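You operate a simulated robot arm through the tools that you are given. There is no shell and no other tool.

You are at the controls of a simulated robot arm. One attempt, no reset.

TASK
Fit the long divider in the sorting box, then part large caps from small.
Fine: both large caps in bay one, both small caps in bay two. Set down upright: small yellow cap.
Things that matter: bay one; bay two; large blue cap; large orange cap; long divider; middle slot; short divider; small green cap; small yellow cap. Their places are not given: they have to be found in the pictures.

Only the result counts: the job must be done as asked and must still hold three seconds after the hand-in. Knocking over, shifting, dropping, spilling or breaking anything else fails it. A push-on lid holds only when it is set on centred and level and pressed home; a screw cap is set on level and turned clockwise until tight.

THE ROBOT
A 5-joint arm with a fingered hand, fixed in place. Base frame: the origin is on the floor under the middle of its stand, x ahead of it, y to its left, z up; the work surface is at about z = 903. Units: mm, rad, N and s.
With the tool pointing down near the work surface it reaches from about 260 to 560 mm from the base axis. Its first joint turns from -2.007 to 2.007 rad. The tool tilts only in the upright plane through the base axis and itself; it spins freely about its own axis. Payload 2.9 kg.
Tool frame: the origin (TCP) lies between the finger pads and is the grasp point; the fingertips stand 22 mm ahead of it; z points along the fingers, y is the line along which they close. The gripper opens to 124 mm; its body begins 60 mm behind the TCP. The gripper is a hand of 3 fingers: y runs from the thumb to the fingers, the wrist lies at [0, 0, -218] in the tool frame.
Orientation is told as [roll, pitch, yaw] about the base's x, y, z axes, in that order, counted from this pose: with the fingers straight down and closing along the base's y, the tool's x points along the base's -x, its y along +y and its z along -z.

THE INTERFACE
- The arm moves only by the tool servo_tool. Its arguments are lists of equal length, an entry for each row: "delta_pos": the shift along the tool's x, y, z in units of 40 mm (1.0 is 40 mm), a list of three; "rot": the turn, a rotation vector about the tool's x, y, z in units of 6 degrees (1.0 is 6 degrees), a list of three. In form: {"delta_pos": [[x, y, z], ...], "rot": [[wx, wy, wz], ...]}. A call has 1 to 20 rows; each row shifts and turns the commanded pose from where the row before left it, along the tool's axes as they then stand. A call with a number of a shift or a turn outside -1 to 1 is refused whole. Each row takes 0.2 s and may step no farther than 50 mm and 0.15 rad from the row before; otherwise, the whole call is refused. Where a pose cannot be reached the arm comes as near as it can. A force on the tool above 40 N (or 10 N above the force at the start of the call, whichever is more), or a blocked arm, ends the call early, and 0.2 s more pass. In this call time passes only in rows, and 0.2 s behind the last. It gives the time, the measured TCP pose, the force on the tool (base axes), the opening and the grip force at its end, in the units of the frame above (readings bear some noise), with the torque about the TCP (base axes, N m) and any sound that the robot's microphone picked up.
- Cameras (640 x 400 px; columns grow to the right, rows downward): "scene" is fixed at [408.7, 499.4, 1481.7]; the picture's right is [-0.96, -0.29, 0.00], its down [-0.20, 0.65, -0.74] and it looks along [0.22, -0.70, -0.68] (base axes); focal length 344 px, centre (320, 200). "wrist" rides on the gripper at [64, -37, -75] in the tool frame; the picture's right is [0.50, 0.87, 0.00], its down [-0.62, 0.36, -0.70] and it looks along [-0.61, 0.35, 0.71] (tool axes); focal length 230 px, centre (320, 200).
- snapshot(camera): a new picture of that camera. It takes no simulated time.
- lift_body(by): slides the trunk up (or, below 0, down) by that many mm; the arm rides with it, the base frame stays. It gives what a move gives, with no picture.
- curl_fingers(finger1, finger2, thumb_bend): sets how far each is bent, from 0 (flat) to 1 (curled in); at 0.3 the hand is open as for a grip, at 0.7 the pads meet at the TCP. One left out holds its place. A second passes; each finger stops where it meets its share of the squeeze, and holds until it gets a number again. It is the only way to open and close the hand. It gives what a move gives, with no picture; readings hold the bend of each and the force on the fingers (four entries, about 0 where the hand has none), thumb and palm.
- pixel_to_xyz(camera, pixels): there is no depth. For up to 12 entries [column, row, z] of the newest picture of that camera ("zoom" is the newest enlarged one), the place [x, y] in the base frame at which the ray of that pixel passes the height z, good to about 2 mm, but the place of the scene camera against the robot may be out by one fixed shift of up to 12 mm in any direction. It takes no simulated time.
- close_up(camera, box): a new picture of the part [left, top, right, bottom] of that camera's present view, enlarged. It takes no simulated time.
- job_done(): hands the job in; it is judged then, once.

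Open the gripper and draw the arm clear of the work before you hand the job in, unless the task says otherwise.

The tools are called by a JSON object that holds its "fn" and its "kwargs". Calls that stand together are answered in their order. servo_tool: Moves the arm, as the interface text tells. Its arguments: {"type":"object","properties":{"delta_pos":{"type":"array"},"rot":{"type":"array"}},"required":["delta_pos","rot"]} The other tools are called the same way: lift_body (by) moves the trunk up or down; curl_fingers (finger1, finger2, thumb_bend) moves the fingers one by one; snapshot (camera) takes a picture; pixel_to_xyz (camera, pixels) gives the place at which the rays of pixels pass given heights; close_up (camera, box) takes an enlarged picture of a part of a camera's view; job_done () hands the job in.

At the start:

```text
time_s: 0.0
position: [421.8, 124.3, 1241.7]
ee_rot: [-0.002, 0.001, 0.001]
ft_force: [0.3, -0.4, 0.4]
torque: [-0.02, 0.0, 0.01]
finger_gap: 124.0
grip_force: 0.1
shape: jaw
bend: [0.3, 0.3, 0.3]
finger forces: [0.0, 0.0, 0.0, 0.0, 0.0, 0.1]
trunk travel left (down, up): [-825.0, 165.0]
```

scene: 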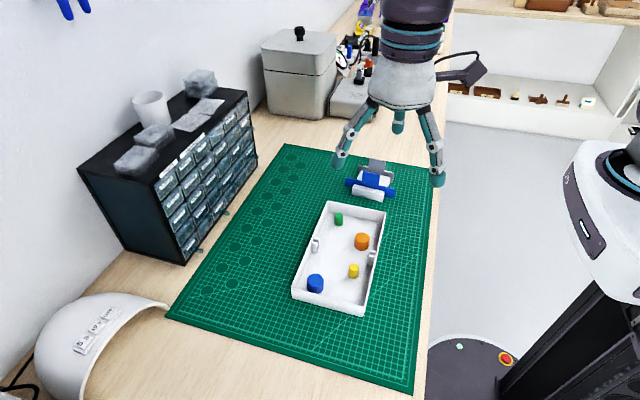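
wrist: 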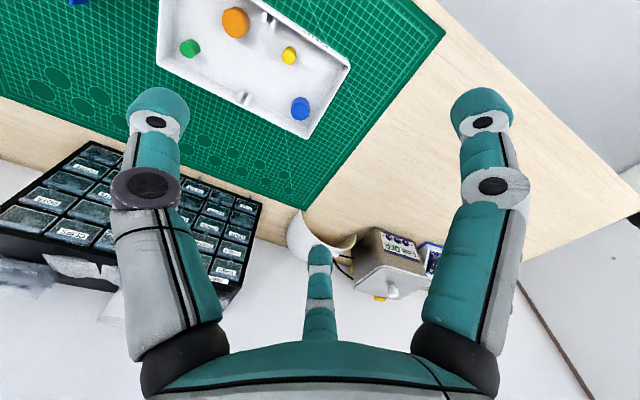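

The scene shows the sorting box around (340,258) with four caps inside and a rack at (372,183), probably holding the dividers. I'll enlarge both areas first.

{"fn": "close_up", "kwargs": {"camera": "scene", "box": [280, 190, 400, 320]}}

{"fn": "close_up", "kwargs": {"camera": "scene", "box": [330, 150, 410, 210]}}

{"fn": "close_up", "kwargs": {"camera": "wrist", "box": [140, 0, 360, 150]}}

```text
3.08 times, centred on (340, 255) of scene
```

zoom: 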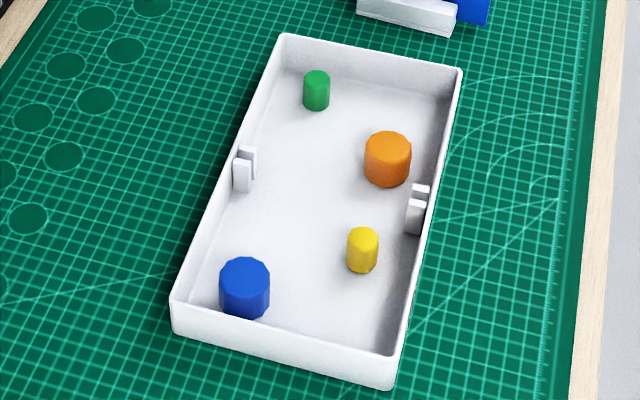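

```text
6.67 times, centred on (370, 180) of scene
```

zoom: 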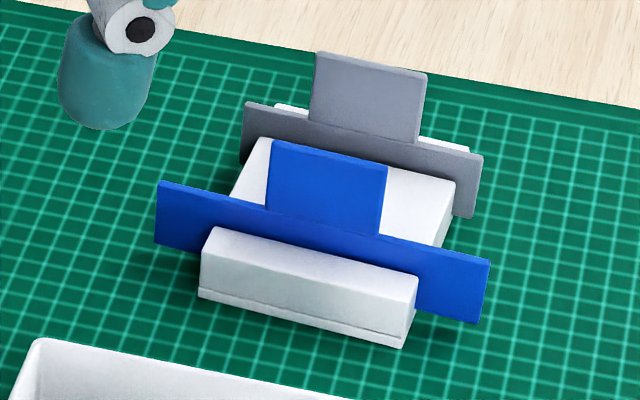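

```text
2.67 times, centred on (250, 75) of wrist
```

zoom: 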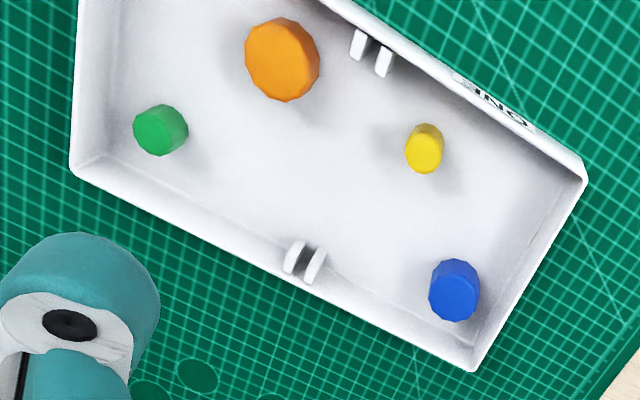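

The blue divider (front of the rack) looks longer than the grey one. "ONE" appears on the outer wall next to the yellow/blue half. I'll project key pixels from both cameras to locate things and estimate the scene-camera offset.

{"fn": "pixel_to_xyz", "kwargs": {"camera": "wrist", "pixels": [[235, 22, 920], [190, 48, 920], [290, 55, 920], [300, 107, 920], [165, 58, 903], [302, 134, 930], [350, 65, 930], [258, 10, 930], [271, 20, 930], [241, 94, 930], [252, 97, 930]]}}

{"fn": "pixel_to_xyz", "kwargs": {"camera": "scene", "pixels": [[362, 238, 925], [339, 215, 920], [353, 267, 920], [315, 277, 925], [333, 202, 930], [386, 212, 930], [292, 292, 930], [363, 310, 930], [350, 176, 960], [394, 190, 960], [359, 166, 960], [392, 175, 960]]}}

```text
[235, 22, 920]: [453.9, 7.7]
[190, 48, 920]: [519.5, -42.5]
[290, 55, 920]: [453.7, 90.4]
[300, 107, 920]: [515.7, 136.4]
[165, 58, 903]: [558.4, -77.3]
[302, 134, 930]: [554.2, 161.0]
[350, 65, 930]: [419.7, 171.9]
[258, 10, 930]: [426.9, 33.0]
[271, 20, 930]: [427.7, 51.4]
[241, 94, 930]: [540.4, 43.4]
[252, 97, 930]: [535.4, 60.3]
```

```text
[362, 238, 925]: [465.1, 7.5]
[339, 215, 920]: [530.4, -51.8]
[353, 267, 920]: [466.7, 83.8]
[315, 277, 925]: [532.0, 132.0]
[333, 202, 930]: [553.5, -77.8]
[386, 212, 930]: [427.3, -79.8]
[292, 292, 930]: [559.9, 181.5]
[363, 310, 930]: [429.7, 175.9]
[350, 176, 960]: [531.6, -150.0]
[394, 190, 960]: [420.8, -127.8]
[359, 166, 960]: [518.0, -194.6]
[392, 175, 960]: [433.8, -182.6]
```

Before approaching anything, I'll learn how the fingers close by curling them in free air and viewing them from both cameras.

{"fn": "curl_fingers", "kwargs": {"finger1": 0.6, "finger2": 0.6, "thumb_bend": 0.6}}

{"fn": "snapshot", "kwargs": {"camera": "wrist"}}

{"fn": "close_up", "kwargs": {"camera": "scene", "box": [310, 40, 470, 200]}}

```text
time_s: 1.0
position: [420.5, 123.8, 1240.7]
ee_rot: [0.001, -0.001, -0.001]
ft_force: [-0.8, -0.3, -0.1]
torque: [0.01, 0.01, 0.03]
finger_gap: 22.7
grip_force: 0.1
shape: fingers
bend: [0.6, 0.6, 0.6]
finger forces: [0.1, 0.0, 0.0, 0.0, 0.0, 0.0]
trunk travel left (down, up): [-825.0, 165.0]
```

```text
taken
```

wrist: 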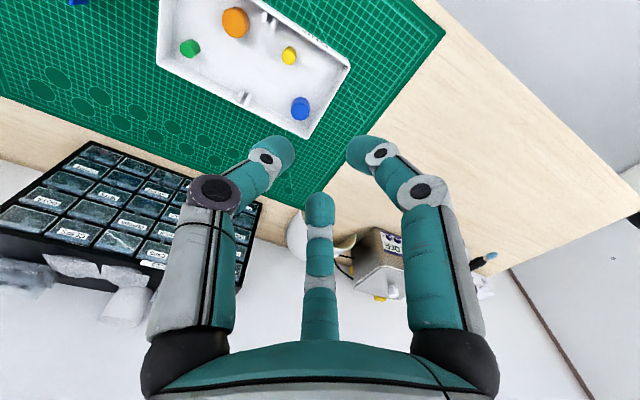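

```text
2.50 times, centred on (390, 120) of scene
```

zoom: 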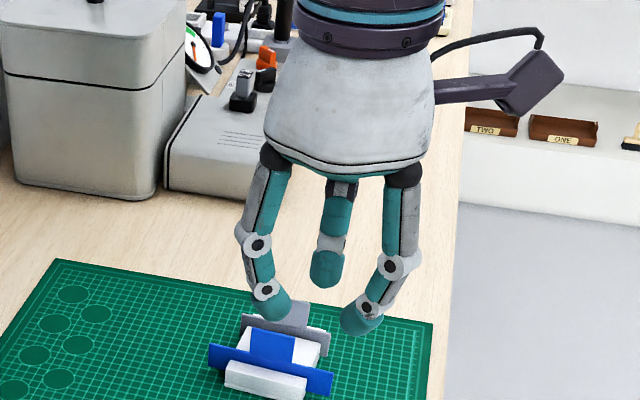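

Fingers close radially at 120° spacing with the thumb on the tool's -y side. I'll reopen the hand and move to (330, 40, 1100) with yaw -30° so the wrist camera looks at the box and its labelled wall from the robot side.

{"fn": "curl_fingers", "kwargs": {"finger1": 0.3, "finger2": 0.3, "thumb_bend": 0.3}}

{"fn": "servo_tool", "kwargs": {"delta_pos": [[0.455, -0.42, 0.705], [0.455, -0.42, 0.705], [0.455, -0.42, 0.705], [0.455, -0.42, 0.705], [0.455, -0.42, 0.705], [0, 0, 0], [0, 0, 0], [0, 0, 0], [0, 0, 0], [0, 0, 0]], "rot": [[0, 0, 0], [0, 0, 0], [0, 0, 0], [0, 0, 0], [0, 0, 0], [0, 0, 1], [0, 0, 1], [0, 0, 1], [0, 0, 1], [0, 0, 1]]}}

{"fn": "snapshot", "kwargs": {"camera": "wrist"}}

```text
time_s: 2.0
position: [421.5, 122.9, 1241.2]
ee_rot: [0.0, -0.001, 0.001]
ft_force: [0.0, -0.4, 0.7]
torque: [0.0, 0.02, 0.03]
finger_gap: 103.5
grip_force: 0.1
shape: fingers
bend: [0.3, 0.3, 0.3]
finger forces: [0.0, 0.0, 0.0, 0.1, 0.0, 0.1]
trunk travel left (down, up): [-825.0, 165.0]
```

```text
time_s: 4.2
position: [328.4, 39.5, 1099.1]
ee_rot: [0.0, 0.0, -0.525]
ft_force: [-0.9, -0.5, 0.4]
torque: [-0.02, -0.01, -0.01]
finger_gap: 103.6
grip_force: 0.0
shape: fingers
bend: [0.3, 0.3, 0.3]
finger forces: [0.0, 0.0, 0.0, 0.0, 0.0, 0.0]
trunk travel left (down, up): [-825.0, 165.0]
```

```text
taken
```

wrist: 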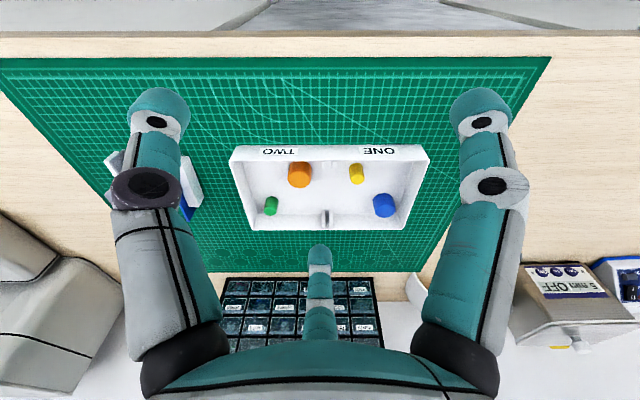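

Labels are clear: TWO at (277,152) on the half holding orange and green, ONE at (380,151) on the half holding yellow and blue. So orange must go to bay one and yellow to bay two. I'll zoom in for accurate positions.

{"fn": "close_up", "kwargs": {"camera": "wrist", "box": [220, 130, 450, 245]}}

{"fn": "pixel_to_xyz", "kwargs": {"camera": "wrist", "pixels": [[300, 162, 930], [357, 165, 925], [270, 197, 925], [385, 193, 930], [325, 148, 930], [325, 210, 930], [229, 147, 930], [428, 147, 930], [244, 231, 903], [405, 231, 903]]}}

```text
2.78 times, centred on (335, 188) of wrist
```

zoom: 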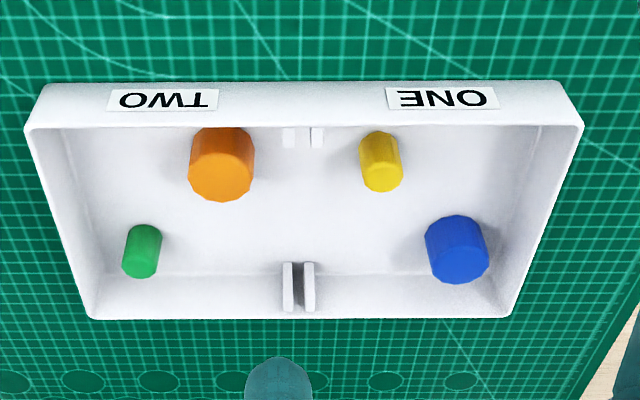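

```text
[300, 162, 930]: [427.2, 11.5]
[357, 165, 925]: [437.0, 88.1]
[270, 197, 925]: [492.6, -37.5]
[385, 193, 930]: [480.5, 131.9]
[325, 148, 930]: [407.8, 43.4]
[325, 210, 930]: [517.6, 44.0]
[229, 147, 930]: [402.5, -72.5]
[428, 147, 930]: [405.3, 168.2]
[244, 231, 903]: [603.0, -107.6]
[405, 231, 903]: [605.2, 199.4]
```

The image is upside-down (world up points toward image bottom). I'll use the zoom to derive rim height, slot ribs, and cap positions by querying edges at several heights.

{"fn": "pixel_to_xyz", "kwargs": {"camera": "zoom", "pixels": [[45, 85, 903], [555, 82, 903], [27, 127, 925], [27, 127, 930], [27, 127, 935], [583, 126, 930], [92, 318, 930], [510, 318, 930], [289, 312, 930], [309, 312, 930], [289, 147, 930], [317, 147, 930]]}}

{"fn": "pixel_to_xyz", "kwargs": {"camera": "zoom", "pixels": [[220, 172, 925], [220, 172, 930], [220, 172, 935], [382, 175, 925], [382, 175, 930], [382, 175, 920], [461, 260, 930], [140, 264, 925], [288, 128, 930], [318, 128, 930], [140, 264, 920], [461, 260, 925]]}}

```text
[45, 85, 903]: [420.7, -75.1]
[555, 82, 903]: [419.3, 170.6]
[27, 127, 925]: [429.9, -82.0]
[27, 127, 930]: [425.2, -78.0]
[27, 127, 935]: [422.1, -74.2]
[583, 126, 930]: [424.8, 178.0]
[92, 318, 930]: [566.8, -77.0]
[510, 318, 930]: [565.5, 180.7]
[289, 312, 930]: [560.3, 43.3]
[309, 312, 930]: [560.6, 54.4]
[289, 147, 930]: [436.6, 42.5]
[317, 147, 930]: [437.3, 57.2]
```

```text
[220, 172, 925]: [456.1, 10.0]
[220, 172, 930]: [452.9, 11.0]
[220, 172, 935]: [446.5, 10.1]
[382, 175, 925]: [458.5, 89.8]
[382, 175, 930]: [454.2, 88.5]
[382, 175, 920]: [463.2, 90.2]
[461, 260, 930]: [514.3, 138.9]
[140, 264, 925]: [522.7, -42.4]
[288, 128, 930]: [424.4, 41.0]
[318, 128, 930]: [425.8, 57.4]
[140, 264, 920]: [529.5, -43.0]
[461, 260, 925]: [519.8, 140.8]
```

Rim appears near z≈935, slot centre near y≈49, with TWO on the -y side. Now I'll move over toward the divider rack (about (475,-145)) to view it from the robot side.

{"fn": "servo_tool", "kwargs": {"delta_pos": [[-0.675, -0.65, 0.195], [-0.675, -0.65, 0.195], [-0.675, -0.65, 0.195], [-0.675, -0.65, 0.195], [-0.675, -0.65, 0.195]], "rot": [[0, 0, 0], [0, 0, 0], [0, 0, 0], [0, 0, 0], [0, 0, 0]]}}

{"fn": "snapshot", "kwargs": {"camera": "wrist"}}

{"fn": "close_up", "kwargs": {"camera": "wrist", "box": [220, 110, 450, 245]}}

```text
time_s: 5.4
position: [381.5, -141.6, 1062.0]
ee_rot: [-0.001, -0.001, -0.524]
ft_force: [0.2, 0.0, -0.6]
torque: [0.0, 0.0, 0.04]
finger_gap: 103.8
grip_force: 0.1
shape: fingers
bend: [0.3, 0.3, 0.3]
finger forces: [0.1, 0.0, 0.1, 0.0, 0.0, 0.0]
trunk travel left (down, up): [-825.0, 165.0]
```

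```text
taken
```

wrist: 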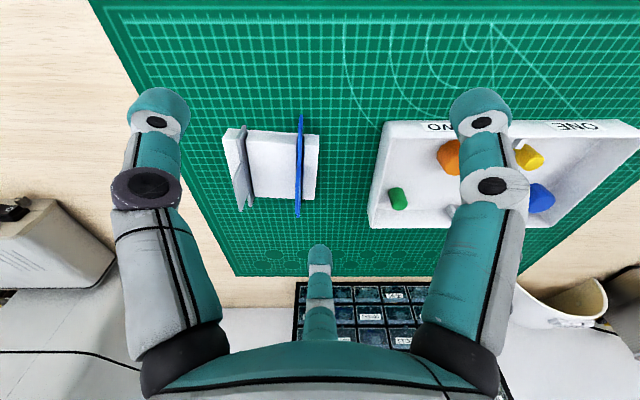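

```text
2.78 times, centred on (335, 178) of wrist
```

zoom: 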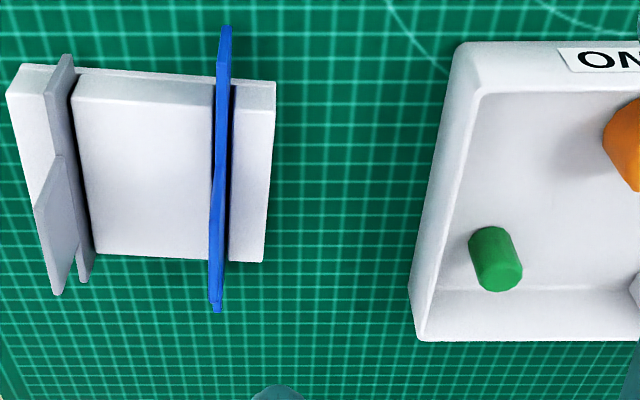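

The rack is viewed nearly edge-on: the blue divider runs from zoom (225,30) to (217,308). I'll move above it and spin the camera to look from the box side (+y), giving a face-on, steep view of the blue divider and tab.

{"fn": "servo_tool", "kwargs": {"delta_pos": [[-0.645, 0.45, 0.225], [-0.645, 0.45, 0.225], [-0.645, 0.45, 0.225], [0, 0, 0], [0, 0, 0], [0, 0, 0], [0, 0, 0], [0, 0, 0], [0, 0, 0], [0, 0, 0], [0, 0, 0], [0, 0, 0], [0, 0, 0], [0, 0, 0], [0, 0, 0], [0, 0, 0], [0, 0, 0], [0, 0, 0]], "rot": [[0, 0, 0], [0, 0, 0], [0, 0, 0], [0, 0, 1], [0, 0, 1], [0, 0, 1], [0, 0, 1], [0, 0, 1], [0, 0, 1], [0, 0, 1], [0, 0, 1], [0, 0, 1], [0, 0, 1], [0, 0, 1], [0, 0, 1], [0, 0, 1], [0, 0, 1], [0, 0, 1]]}}

{"fn": "snapshot", "kwargs": {"camera": "wrist"}}

{"fn": "close_up", "kwargs": {"camera": "wrist", "box": [200, 20, 450, 200]}}

```text
time_s: 9.2
position: [475.7, -131.4, 1034.5]
ee_rot: [0.0, 0.0, -2.096]
ft_force: [0.0, 0.2, -1.2]
torque: [0.0, -0.02, 0.01]
finger_gap: 103.8
grip_force: 0.3
shape: fingers
bend: [0.3, 0.3, 0.3]
finger forces: [0.1, 0.0, 0.0, 0.0, 0.0, 0.0]
trunk travel left (down, up): [-825.0, 165.0]
```

```text
taken
```

wrist: 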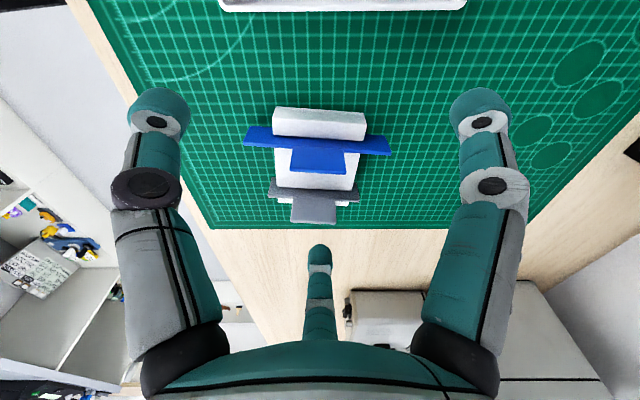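

```text
2.22 times, centred on (325, 110) of wrist
```

zoom: 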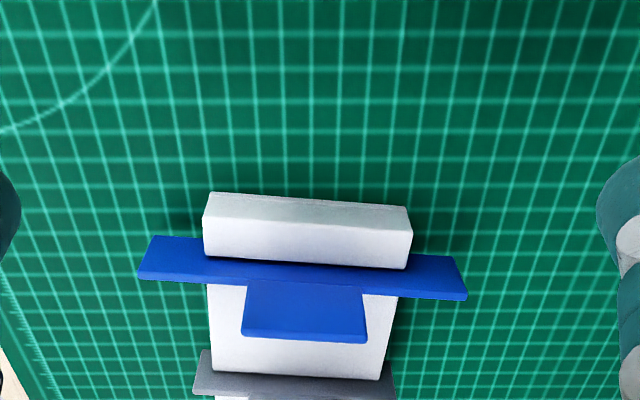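

Now the blue divider's face is seen: body top corners at zoom (140,275),(467,297), bottom corners (150,237),(460,258), tab top (242,335)-(367,342). I'll query rays at several heights to solve heights and position.

{"fn": "pixel_to_xyz", "kwargs": {"camera": "zoom", "pixels": [[140, 275, 930], [140, 275, 940], [140, 275, 950], [467, 297, 930], [467, 297, 940], [467, 297, 950], [152, 237, 903], [152, 237, 910], [152, 237, 920], [461, 256, 903], [461, 256, 910], [461, 256, 920]]}}

{"fn": "pixel_to_xyz", "kwargs": {"camera": "zoom", "pixels": [[242, 335, 955], [242, 335, 965], [242, 335, 975], [367, 342, 955], [367, 342, 965], [367, 342, 975], [205, 221, 925], [205, 221, 930], [412, 233, 925], [208, 256, 925], [407, 268, 925], [210, 193, 905]]}}

```text
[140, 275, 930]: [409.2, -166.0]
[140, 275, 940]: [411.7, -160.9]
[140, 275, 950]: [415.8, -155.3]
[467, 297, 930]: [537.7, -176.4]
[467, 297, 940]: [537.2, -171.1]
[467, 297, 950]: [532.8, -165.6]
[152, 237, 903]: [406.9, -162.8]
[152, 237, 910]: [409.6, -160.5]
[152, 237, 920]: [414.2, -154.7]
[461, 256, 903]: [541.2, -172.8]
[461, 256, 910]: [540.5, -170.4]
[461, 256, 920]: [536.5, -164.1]
```

```text
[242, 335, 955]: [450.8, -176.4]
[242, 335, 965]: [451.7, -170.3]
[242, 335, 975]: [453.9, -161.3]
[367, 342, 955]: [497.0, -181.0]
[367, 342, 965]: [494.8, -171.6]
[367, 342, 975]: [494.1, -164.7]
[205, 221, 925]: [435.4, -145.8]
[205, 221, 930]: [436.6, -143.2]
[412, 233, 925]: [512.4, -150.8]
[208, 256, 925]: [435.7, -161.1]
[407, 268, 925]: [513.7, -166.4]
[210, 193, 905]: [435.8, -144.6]
```

Estimates: divider bottom z≈911, body top ≈942, tab top ≈971, centre ≈(474,-166), slanted about -4.6°. I'll cross-check with the scene camera using the same corners plus box rim corners for the offset.

{"fn": "pixel_to_xyz", "kwargs": {"camera": "scene", "pixels": [[362.8, 171, 971], [379.9, 174.75, 971], [345.7, 177.45, 942], [395.5, 189.3, 942], [386.1, 212.1, 936], [364.4, 304.4, 936], [331.5, 200.5, 936], [292, 291.5, 936], [362.8, 171, 965], [379.9, 174.75, 965]]}}

{"fn": "close_up", "kwargs": {"camera": "wrist", "box": [250, 90, 400, 230]}}

```text
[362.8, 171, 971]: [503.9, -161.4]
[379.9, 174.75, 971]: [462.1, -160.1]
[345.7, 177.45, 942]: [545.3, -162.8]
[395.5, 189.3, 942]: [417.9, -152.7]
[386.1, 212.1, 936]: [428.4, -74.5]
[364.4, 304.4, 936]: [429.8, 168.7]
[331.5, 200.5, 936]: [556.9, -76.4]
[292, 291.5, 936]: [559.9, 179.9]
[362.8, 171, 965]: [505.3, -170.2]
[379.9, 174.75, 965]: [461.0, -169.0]
```

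```text
2.86 times, centred on (325, 160) of wrist
```

zoom: 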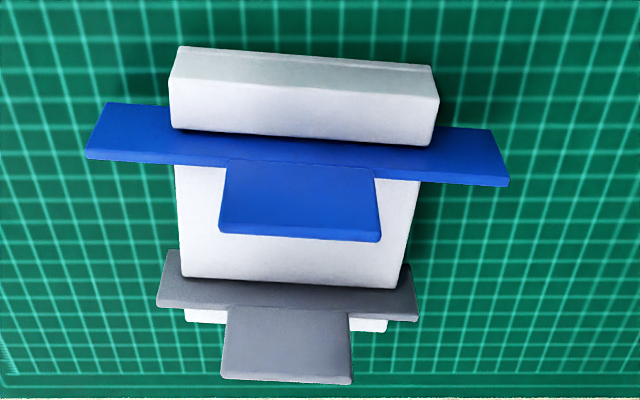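

I'll spin back to a yaw of about -0.08 (thumb toward the grey divider, closing line across the blue one) and re-view, then centre over the tab.

{"fn": "servo_tool", "kwargs": {"delta_pos": [[0, 0, 0], [0, 0, 0], [0, 0, 0], [0, 0, 0], [0, 0, 0], [0, 0, 0], [0, 0, 0], [0, 0, 0], [0, 0, 0], [0, 0, 0], [0, 0, 0], [0, 0, 0], [0, 0, 0], [0, 0, 0], [0, 0, 0], [0, 0, 0], [0, 0, 0], [0, 0, 0], [0, 0, 0], [0, 0, 0]], "rot": [[0, 0, -0.9626], [0, 0, -0.9626], [0, 0, -0.9626], [0, 0, -0.9626], [0, 0, -0.9626], [0, 0, -0.9626], [0, 0, -0.9626], [0, 0, -0.9626], [0, 0, -0.9626], [0, 0, -0.9626], [0, 0, -0.9626], [0, 0, -0.9626], [0, 0, -0.9626], [0, 0, -0.9626], [0, 0, -0.9626], [0, 0, -0.9626], [0, 0, -0.9626], [0, 0, -0.9626], [0, 0, -0.9626], [0, 0, -0.9626]]}}

{"fn": "snapshot", "kwargs": {"camera": "wrist"}}

{"fn": "close_up", "kwargs": {"camera": "wrist", "box": [180, 60, 400, 200]}}

```text
time_s: 13.4
position: [475.2, -132.8, 1034.7]
ee_rot: [0.001, -0.001, -0.076]
ft_force: [0.0, 0.6, -0.1]
torque: [0.0, 0.01, 0.01]
finger_gap: 103.5
grip_force: 0.1
shape: fingers
bend: [0.3, 0.3, 0.3]
finger forces: [0.0, 0.0, 0.0, 0.0, 0.0, 0.0]
trunk travel left (down, up): [-825.0, 165.0]
```

```text
taken
```

wrist: 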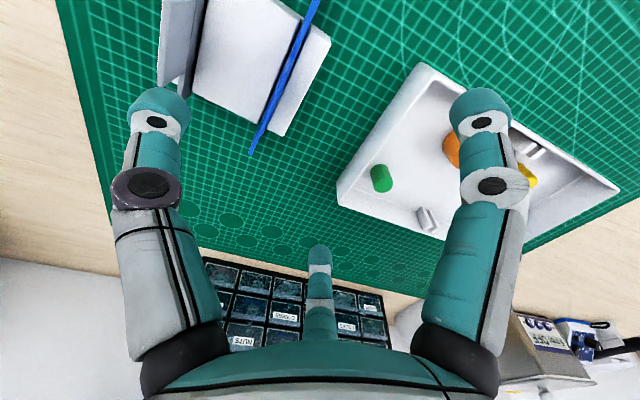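

```text
2.86 times, centred on (290, 130) of wrist
```

zoom: 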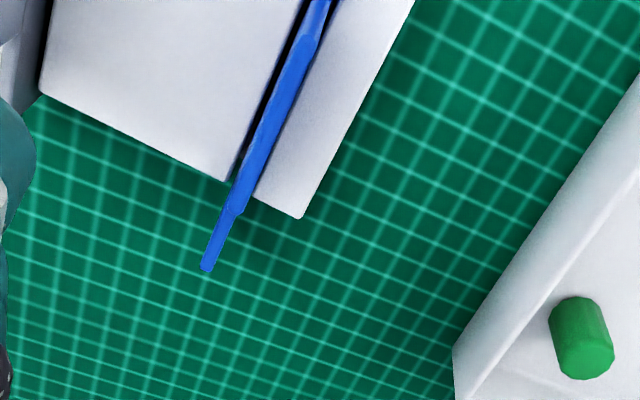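

The camera is now nearly edge-on to the blue divider. I'll query its far body end at zoom (207,268) and tab far end at (233,212) for candidate heights to refine y and z.

{"fn": "pixel_to_xyz", "kwargs": {"camera": "zoom", "pixels": [[207, 268, 930], [207, 268, 935], [207, 268, 940], [207, 268, 945], [235, 213, 960], [235, 213, 965], [235, 213, 970], [235, 213, 975], [303, 40, 970], [255, 190, 930], [302, 217, 930]]}}

```text
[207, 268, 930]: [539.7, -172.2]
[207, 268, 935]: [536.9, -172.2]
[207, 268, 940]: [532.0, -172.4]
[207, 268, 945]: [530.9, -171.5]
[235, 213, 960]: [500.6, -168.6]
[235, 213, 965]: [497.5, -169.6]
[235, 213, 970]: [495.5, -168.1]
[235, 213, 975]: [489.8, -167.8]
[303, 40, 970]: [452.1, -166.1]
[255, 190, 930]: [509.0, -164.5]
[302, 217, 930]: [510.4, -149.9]
```

Consistent picture: tab spans (453,-166) to (495,-168), tab top z≈970, body top ≈938. I'll centre the tool above it at (474,-167) and pre-shape the hand: thumb partly closed (to clear the grey divider), fingers a bit open.

{"fn": "servo_tool", "kwargs": {"delta_pos": [[-0.035, -0.855, 0]], "rot": [[0, 0, 0]]}}

{"fn": "curl_fingers", "kwargs": {"finger1": 0.45, "finger2": 0.45, "thumb_bend": 0.56}}

{"fn": "snapshot", "kwargs": {"camera": "wrist"}}

{"fn": "close_up", "kwargs": {"camera": "scene", "box": [300, 60, 460, 220]}}

```text
time_s: 13.8
position: [472.1, -167.0, 1033.5]
ee_rot: [0.002, -0.001, -0.078]
ft_force: [-0.6, -0.1, -0.1]
torque: [0.01, 0.01, 0.05]
finger_gap: 103.9
grip_force: 0.1
shape: fingers
bend: [0.3, 0.3, 0.3]
finger forces: [0.0, 0.1, 0.0, 0.0, 0.0, 0.1]
trunk travel left (down, up): [-825.0, 165.0]
```

```text
time_s: 14.8
position: [473.4, -166.1, 1034.1]
ee_rot: [-0.001, 0.0, -0.078]
ft_force: [-0.5, -0.4, 0.2]
torque: [-0.01, -0.04, -0.01]
finger_gap: 49.5
grip_force: 0.0
shape: fingers
bend: [0.45, 0.45, 0.56]
finger forces: [0.0, 0.1, 0.0, 0.0, 0.0, 0.0]
trunk travel left (down, up): [-825.0, 165.0]
```

```text
taken
```

wrist: 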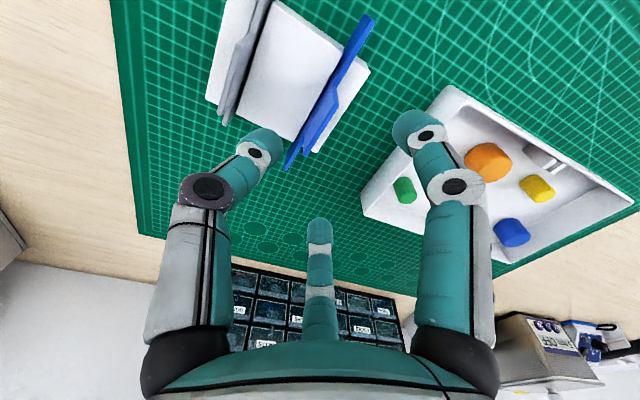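

```text
2.50 times, centred on (380, 140) of scene
```

zoom: 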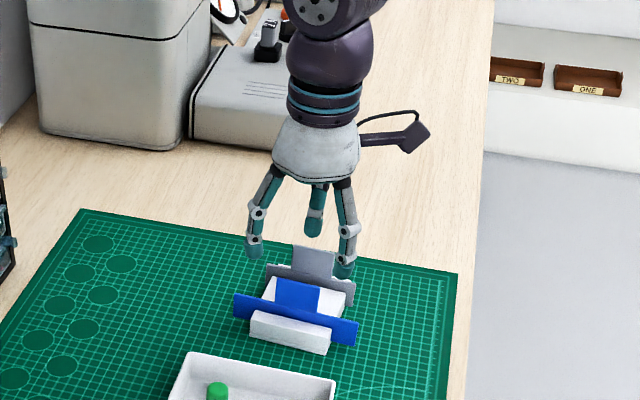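

Thumb tip at (265,150) and fingers at (410,130),(320,235) straddle the blue tab's line. I'll descend ~32 mm to z≈1002 and check the alignment.

{"fn": "servo_tool", "kwargs": {"delta_pos": [[0, 0, 0.4], [0, 0, 0.4]], "rot": [[0, 0, 0], [0, 0, 0]]}}

{"fn": "snapshot", "kwargs": {"camera": "wrist"}}

{"fn": "close_up", "kwargs": {"camera": "scene", "box": [330, 120, 420, 210]}}

```text
time_s: 15.4
position: [472.6, -168.1, 1000.5]
ee_rot: [0.001, 0.0, -0.077]
ft_force: [-0.3, -0.8, -0.3]
torque: [-0.01, -0.02, 0.01]
finger_gap: 49.6
grip_force: 0.0
shape: fingers
bend: [0.45, 0.45, 0.56]
finger forces: [0.0, 0.1, 0.0, 0.0, 0.0, 0.0]
trunk travel left (down, up): [-825.0, 165.0]
```

```text
taken
```

wrist: 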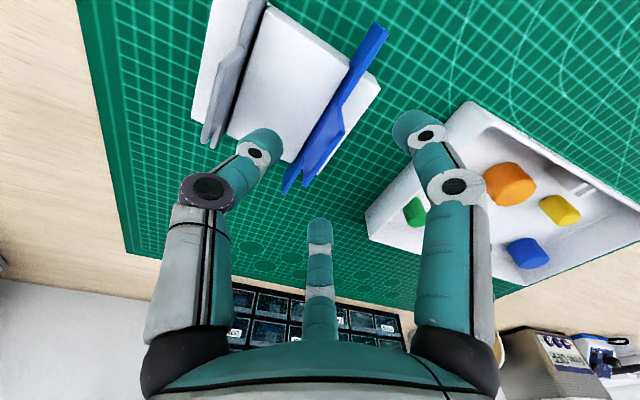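

```text
4.44 times, centred on (375, 165) of scene
```

zoom: 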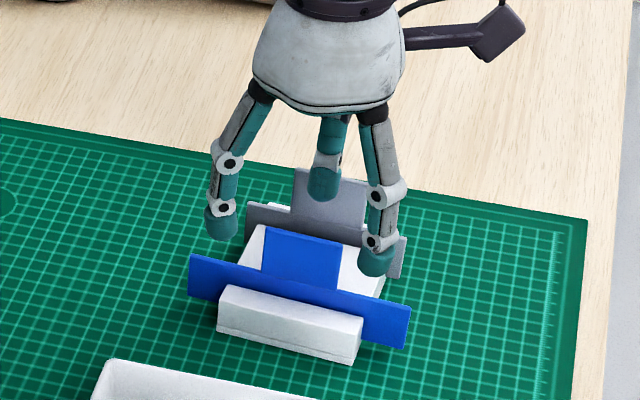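

The fingers straddle the tab; the vertical through the TCP should project near (320,150-163) at tab depth. I'll zoom in to check centring.

{"fn": "close_up", "kwargs": {"camera": "wrist", "box": [220, 80, 420, 220]}}

```text
2.86 times, centred on (320, 150) of wrist
```

zoom: 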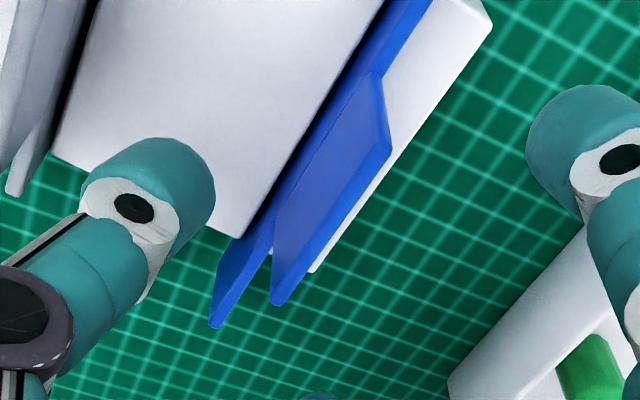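

Tab top edge mid is at zoom (332,224), close to the expected spot. I'll query the tab top corners at z=970 for a precise centre.

{"fn": "pixel_to_xyz", "kwargs": {"camera": "zoom", "pixels": [[388, 149, 970], [277, 301, 970], [371, 72, 940], [271, 240, 940], [214, 323, 938], [388, 149, 967], [277, 301, 967]]}}

```text
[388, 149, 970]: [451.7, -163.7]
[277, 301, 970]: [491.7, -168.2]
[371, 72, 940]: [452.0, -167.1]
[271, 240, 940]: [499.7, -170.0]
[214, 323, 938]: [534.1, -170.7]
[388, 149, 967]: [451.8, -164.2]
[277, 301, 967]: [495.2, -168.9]
```

Tab centre is about (472.5,-166.5), within 1–2 mm of the TCP. I'll descend 40 mm to z≈960 with a 1 mm y correction.

{"fn": "servo_tool", "kwargs": {"delta_pos": [[0, 0.03, 0.25], [0, 0, 0.25], [0, 0, 0.25], [0, 0, 0.25]], "rot": [[0, 0, 0], [0, 0, 0], [0, 0, 0], [0, 0, 0]]}}

{"fn": "snapshot", "kwargs": {"camera": "wrist"}}

{"fn": "close_up", "kwargs": {"camera": "scene", "box": [330, 120, 420, 210]}}

```text
time_s: 16.4
position: [474.0, -166.3, 961.3]
ee_rot: [-0.001, 0.0, -0.076]
ft_force: [-0.5, -0.8, 0.1]
torque: [-0.01, 0.02, -0.03]
finger_gap: 49.2
grip_force: 0.1
shape: fingers
bend: [0.45, 0.45, 0.56]
finger forces: [0.0, 0.0, 0.0, 0.0, 0.0, 0.1]
trunk travel left (down, up): [-825.0, 165.0]
```

```text
taken
```

wrist: 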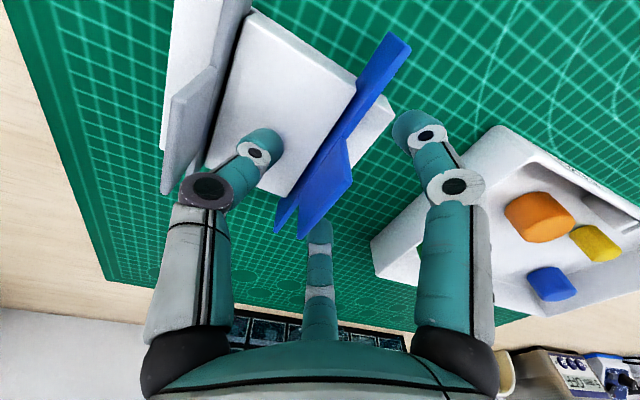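

```text
4.44 times, centred on (375, 165) of scene
```

zoom: 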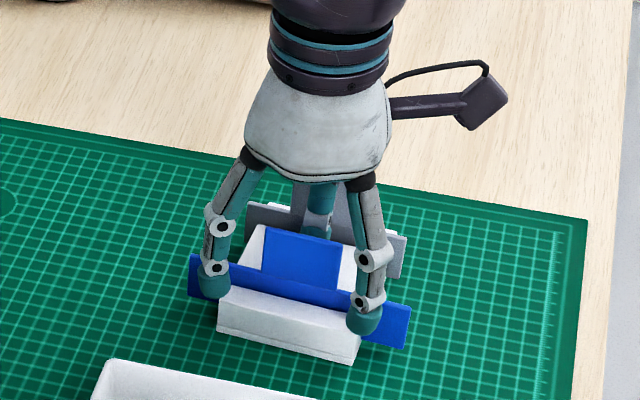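

All clear with the tab between thumb and fingers. I'll close in stages, first to near contact.

{"fn": "curl_fingers", "kwargs": {"finger1": 0.57, "finger2": 0.57, "thumb_bend": 0.63}}

{"fn": "close_up", "kwargs": {"camera": "wrist", "box": [220, 100, 420, 250]}}

{"fn": "close_up", "kwargs": {"camera": "scene", "box": [330, 120, 420, 210]}}

```text
time_s: 17.4
position: [474.4, -167.3, 962.5]
ee_rot: [0.001, 0.0, -0.078]
ft_force: [-0.7, 0.5, 0.7]
torque: [0.0, -0.01, -0.03]
finger_gap: 24.6
grip_force: 0.1
shape: fingers
bend: [0.56, 0.56, 0.63]
finger forces: [0.0, 0.0, 0.0, 0.1, 0.0, 0.1]
trunk travel left (down, up): [-825.0, 165.0]
```

```text
2.67 times, centred on (320, 175) of wrist
```

zoom: 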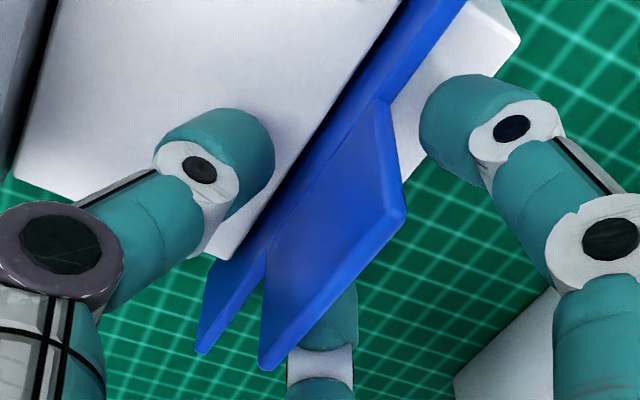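

```text
4.44 times, centred on (375, 165) of scene
```

zoom: 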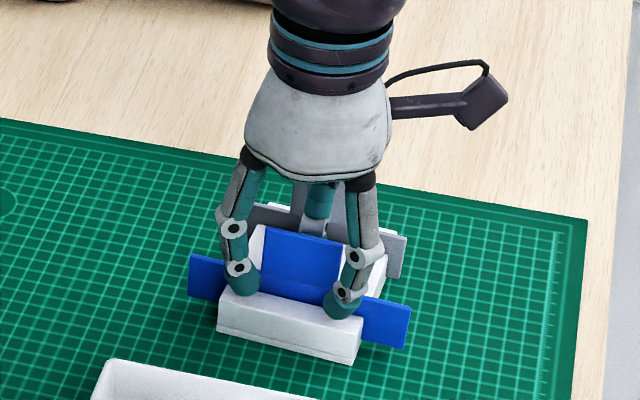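

Close on both sides with no contact yet. Continue closing in a further step.

{"fn": "curl_fingers", "kwargs": {"finger1": 0.64, "finger2": 0.64, "thumb_bend": 0.68}}

{"fn": "close_up", "kwargs": {"camera": "wrist", "box": [220, 100, 420, 250]}}

{"fn": "close_up", "kwargs": {"camera": "scene", "box": [330, 120, 420, 210]}}

```text
time_s: 18.4
position: [474.1, -166.3, 960.7]
ee_rot: [0.001, 0.001, -0.078]
ft_force: [0.0, -0.1, 0.3]
torque: [0.01, -0.05, -0.04]
finger_gap: 7.4
grip_force: 0.2
shape: fingers
bend: [0.64, 0.64, 0.68]
finger forces: [0.1, 0.0, 0.1, 0.0, 0.0, 0.1]
trunk travel left (down, up): [-825.0, 165.0]
```

```text
2.67 times, centred on (320, 175) of wrist
```

zoom: 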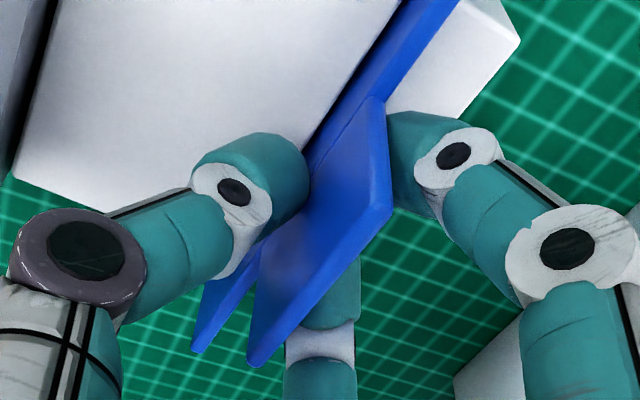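

```text
4.44 times, centred on (375, 165) of scene
```

zoom: 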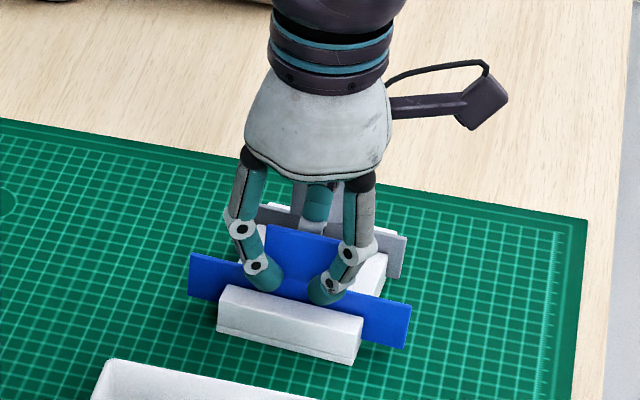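

Thumb and fingers are almost touching the tab with zero force. Now close fully to grip.

{"fn": "curl_fingers", "kwargs": {"finger1": 0.8, "finger2": 0.8, "thumb_bend": 0.8}}

{"fn": "close_up", "kwargs": {"camera": "wrist", "box": [220, 100, 420, 250]}}

{"fn": "close_up", "kwargs": {"camera": "scene", "box": [330, 120, 420, 210]}}

```text
time_s: 19.4
position: [473.1, -167.9, 961.1]
ee_rot: [0.0, 0.0, -0.077]
ft_force: [0.0, 0.6, -0.4]
torque: [0.03, 0.02, 0.03]
finger_gap: 0.0
grip_force: 17.9
shape: fingers
bend: [0.75, 0.75, 0.72]
finger forces: [9.1, 9.1, 0.0, 0.0, 17.2, 0.0]
trunk travel left (down, up): [-825.0, 165.0]
```

```text
2.67 times, centred on (320, 175) of wrist
```

zoom: 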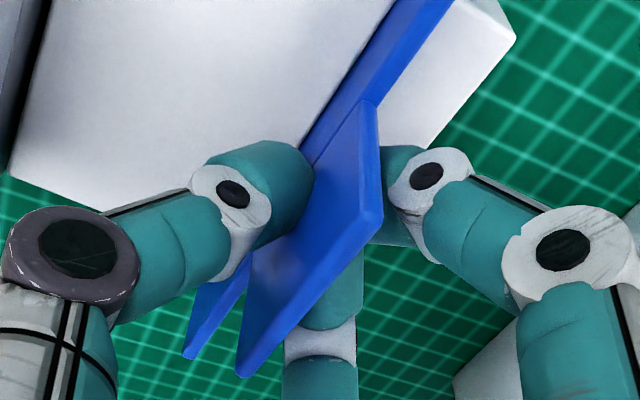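

```text
4.44 times, centred on (375, 165) of scene
```

zoom: 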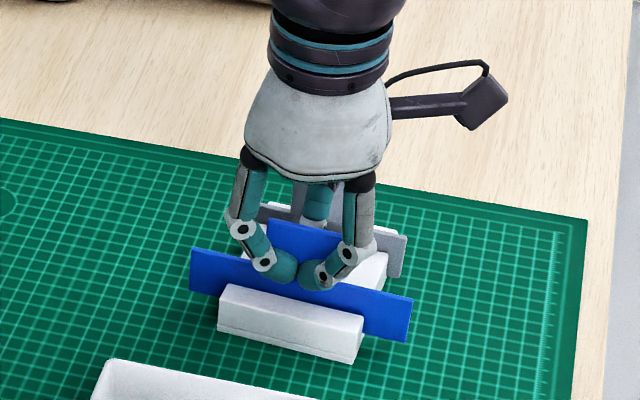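

Gripped with balanced force (9.1+9.1 vs 17.2). I'll lift slowly by 65 mm and check that only the blue divider moves.

{"fn": "servo_tool", "kwargs": {"delta_pos": [[0, 0, -0.2], [0, 0, -0.2], [0, 0, -0.2], [0, 0, -0.25], [0, 0, -0.25], [0, 0, -0.25], [0, 0, -0.25]], "rot": [[0, 0, 0], [0, 0, 0], [0, 0, 0], [0, 0, 0], [0, 0, 0], [0, 0, 0], [0, 0, 0]]}}

{"fn": "snapshot", "kwargs": {"camera": "wrist"}}

{"fn": "snapshot", "kwargs": {"camera": "scene"}}

```text
time_s: 21.0
position: [474.3, -164.8, 1026.1]
ee_rot: [0.002, -0.001, -0.076]
ft_force: [-0.8, 0.0, 0.2]
torque: [0.01, -0.01, 0.0]
finger_gap: 0.1
grip_force: 17.5
shape: fingers
bend: [0.75, 0.75, 0.72]
finger forces: [8.8, 8.9, 0.1, 0.0, 17.3, 0.1]
trunk travel left (down, up): [-825.0, 165.0]
```

```text
taken
```

wrist: 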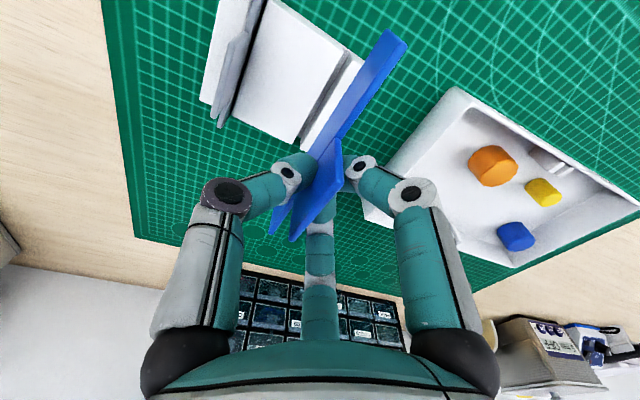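

```text
taken
```

scene: 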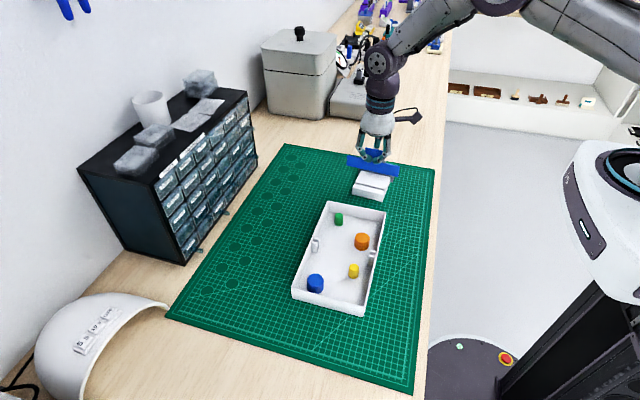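

The divider is lifted cleanly and the rack stayed put. I'll zoom in to check how it sits in the hand.

{"fn": "close_up", "kwargs": {"camera": "scene", "box": [330, 120, 420, 210]}}

{"fn": "close_up", "kwargs": {"camera": "wrist", "box": [220, 20, 440, 250]}}

```text
4.44 times, centred on (375, 165) of scene
```

zoom: 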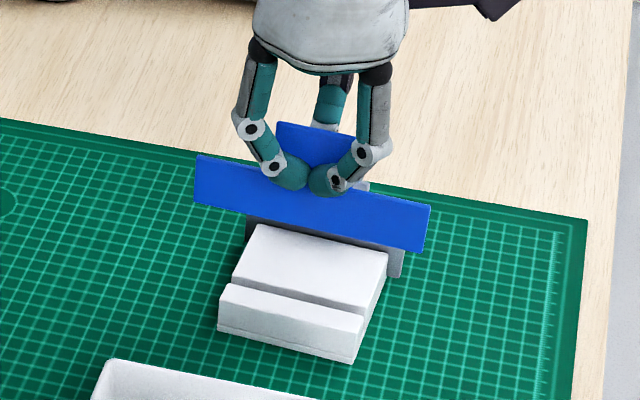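

```text
1.74 times, centred on (330, 135) of wrist
```

zoom: 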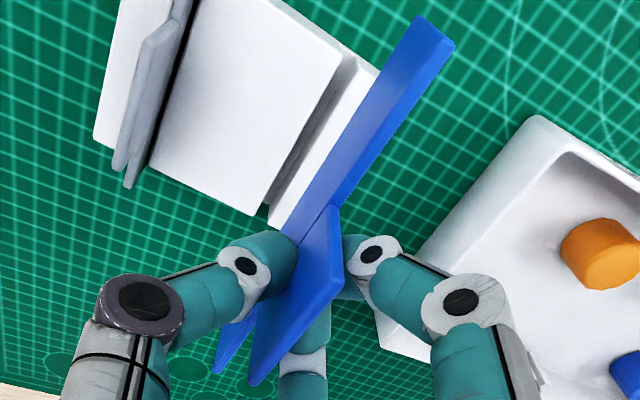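

I'll check the divider's tilt by projecting its near-end top and bottom corners and the tab's top edge at their expected heights.

{"fn": "pixel_to_xyz", "kwargs": {"camera": "zoom", "pixels": [[452, 47, 1003], [452, 47, 1000], [418, 17, 973], [418, 17, 970], [342, 278, 1035], [256, 384, 1035], [333, 206, 1005], [219, 372, 975], [342, 278, 1033], [256, 384, 1033]]}}

```text
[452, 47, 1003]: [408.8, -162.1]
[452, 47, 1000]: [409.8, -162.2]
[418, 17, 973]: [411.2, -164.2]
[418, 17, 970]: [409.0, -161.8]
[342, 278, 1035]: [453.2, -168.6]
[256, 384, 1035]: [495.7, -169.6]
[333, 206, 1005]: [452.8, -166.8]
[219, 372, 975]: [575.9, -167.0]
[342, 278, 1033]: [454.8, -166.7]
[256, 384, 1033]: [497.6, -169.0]
```

The divider hangs vertical, with its plane near the TCP. I'll turn to yaw≈0 to match the box and carry it over the slot at about (490,49), staying high.

{"fn": "servo_tool", "kwargs": {"delta_pos": [[0, 0, 0], [-0.05, 0.7, 0], [-0.05, 0.77, 0], [-0.06, 0.8, 0], [-0.06, 0.8, 0], [-0.06, 0.8, 0], [-0.06, 0.8, 0], [-0.05, 0.7, 0]], "rot": [[0, 0, -0.75], [0, 0, 0], [0, 0, 0], [0, 0, 0], [0, 0, 0], [0, 0, 0], [0, 0, 0], [0, 0, 0]]}}

{"fn": "snapshot", "kwargs": {"camera": "wrist"}}

{"fn": "snapshot", "kwargs": {"camera": "scene"}}

```text
time_s: 22.8
position: [490.4, 50.5, 1024.9]
ee_rot: [-0.001, -0.001, 0.002]
ft_force: [-1.0, 0.6, 0.2]
torque: [0.02, 0.0, 0.03]
finger_gap: 0.2
grip_force: 17.0
shape: fingers
bend: [0.75, 0.75, 0.72]
finger forces: [8.8, 9.0, 0.1, 0.1, 17.0, 0.0]
trunk travel left (down, up): [-825.0, 165.0]
```

```text
taken
```

wrist: 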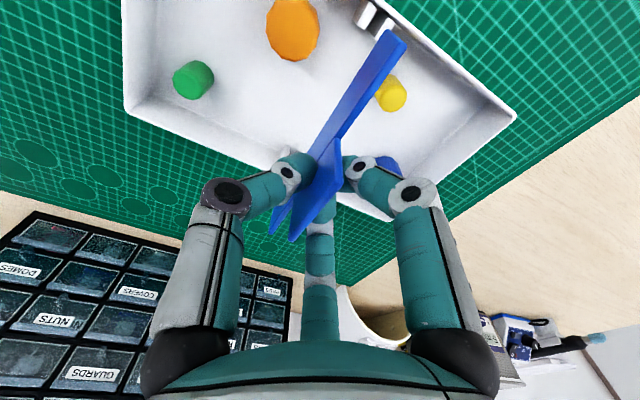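

```text
taken
```

scene: 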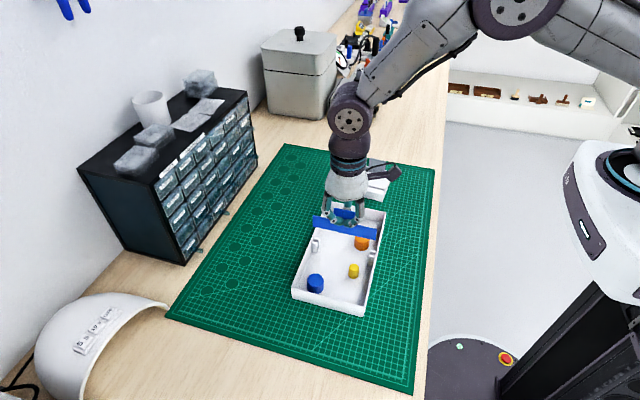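

{"fn": "close_up", "kwargs": {"camera": "wrist", "box": [250, 0, 530, 175]}}

{"fn": "close_up", "kwargs": {"camera": "wrist", "box": [320, 0, 420, 62]}}

{"fn": "close_up", "kwargs": {"camera": "scene", "box": [290, 190, 400, 320]}}

```text
2.29 times, centred on (390, 88) of wrist
```

zoom: 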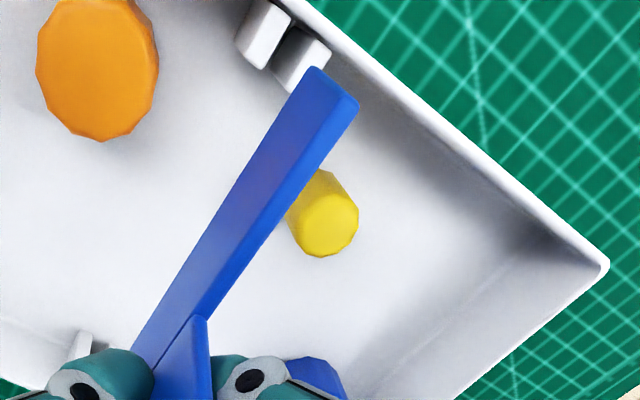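

```text
6.40 times, centred on (370, 31) of wrist
```

zoom: 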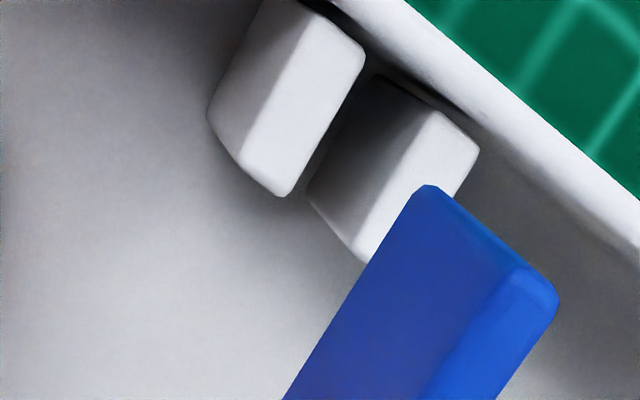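

```text
3.08 times, centred on (345, 255) of scene
```

zoom: 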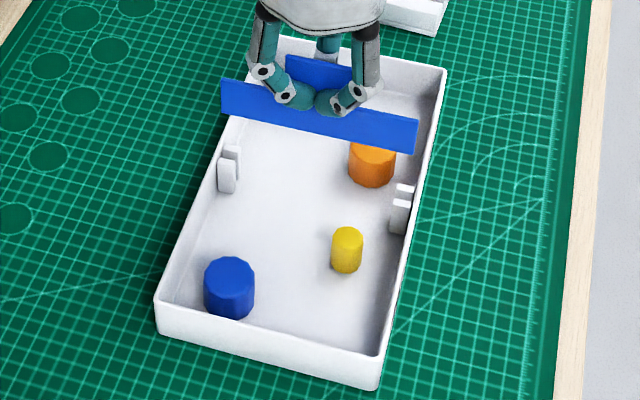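

The ribs and the divider's near end are visible in the same close-up. I'll retake that zoom and project rib top corners and divider corners at their heights.

{"fn": "close_up", "kwargs": {"camera": "wrist", "box": [320, 0, 420, 62]}}

{"fn": "pixel_to_xyz", "kwargs": {"camera": "zoom", "pixels": [[312, 10, 932], [365, 58, 932], [283, 197, 932], [240, 163, 932], [430, 108, 932], [478, 150, 932], [358, 255, 932], [425, 187, 973], [528, 265, 1002], [557, 300, 1002]]}}

```text
6.40 times, centred on (370, 31) of wrist
```

zoom: 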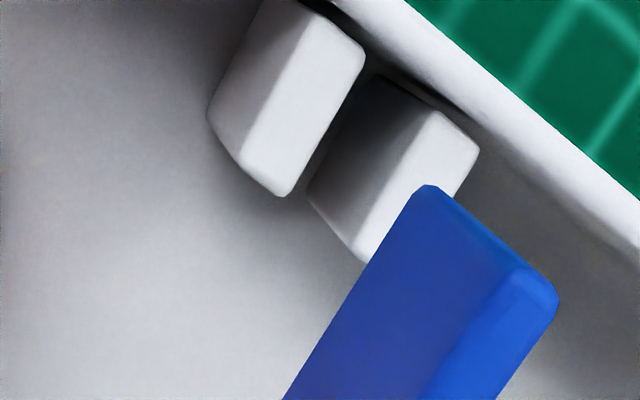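

```text
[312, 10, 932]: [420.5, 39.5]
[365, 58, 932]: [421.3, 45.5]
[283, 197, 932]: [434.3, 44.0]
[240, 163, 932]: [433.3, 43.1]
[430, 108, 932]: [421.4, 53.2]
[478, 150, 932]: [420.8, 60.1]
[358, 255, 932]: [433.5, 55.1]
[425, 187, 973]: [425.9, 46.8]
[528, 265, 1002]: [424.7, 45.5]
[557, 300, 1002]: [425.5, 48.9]
```

Working the rays through in the tool frame: slot centre is ≈ +0.9 mm and the plate's near end ≈ -1.5 mm in tool y, so I need about +2.4 mm in y. I'll look at the far end and tab to check the plate's yaw before correcting.

{"fn": "close_up", "kwargs": {"camera": "wrist", "box": [240, 120, 400, 250]}}

{"fn": "close_up", "kwargs": {"camera": "scene", "box": [300, 190, 400, 260]}}

```text
3.08 times, centred on (320, 185) of wrist
```

zoom: 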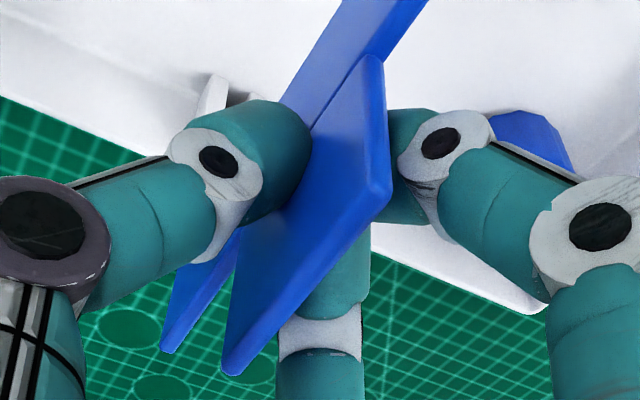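

```text
5.71 times, centred on (350, 225) of scene
```

zoom: 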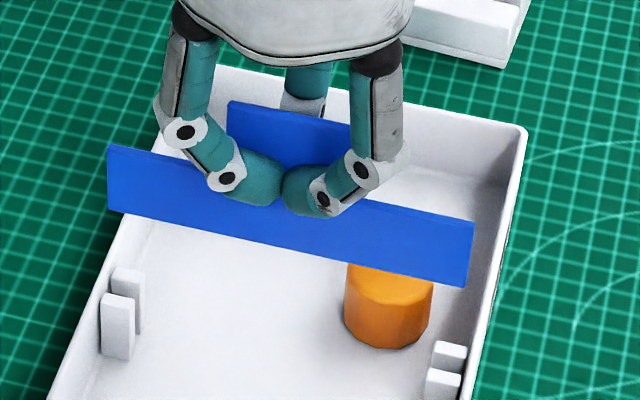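

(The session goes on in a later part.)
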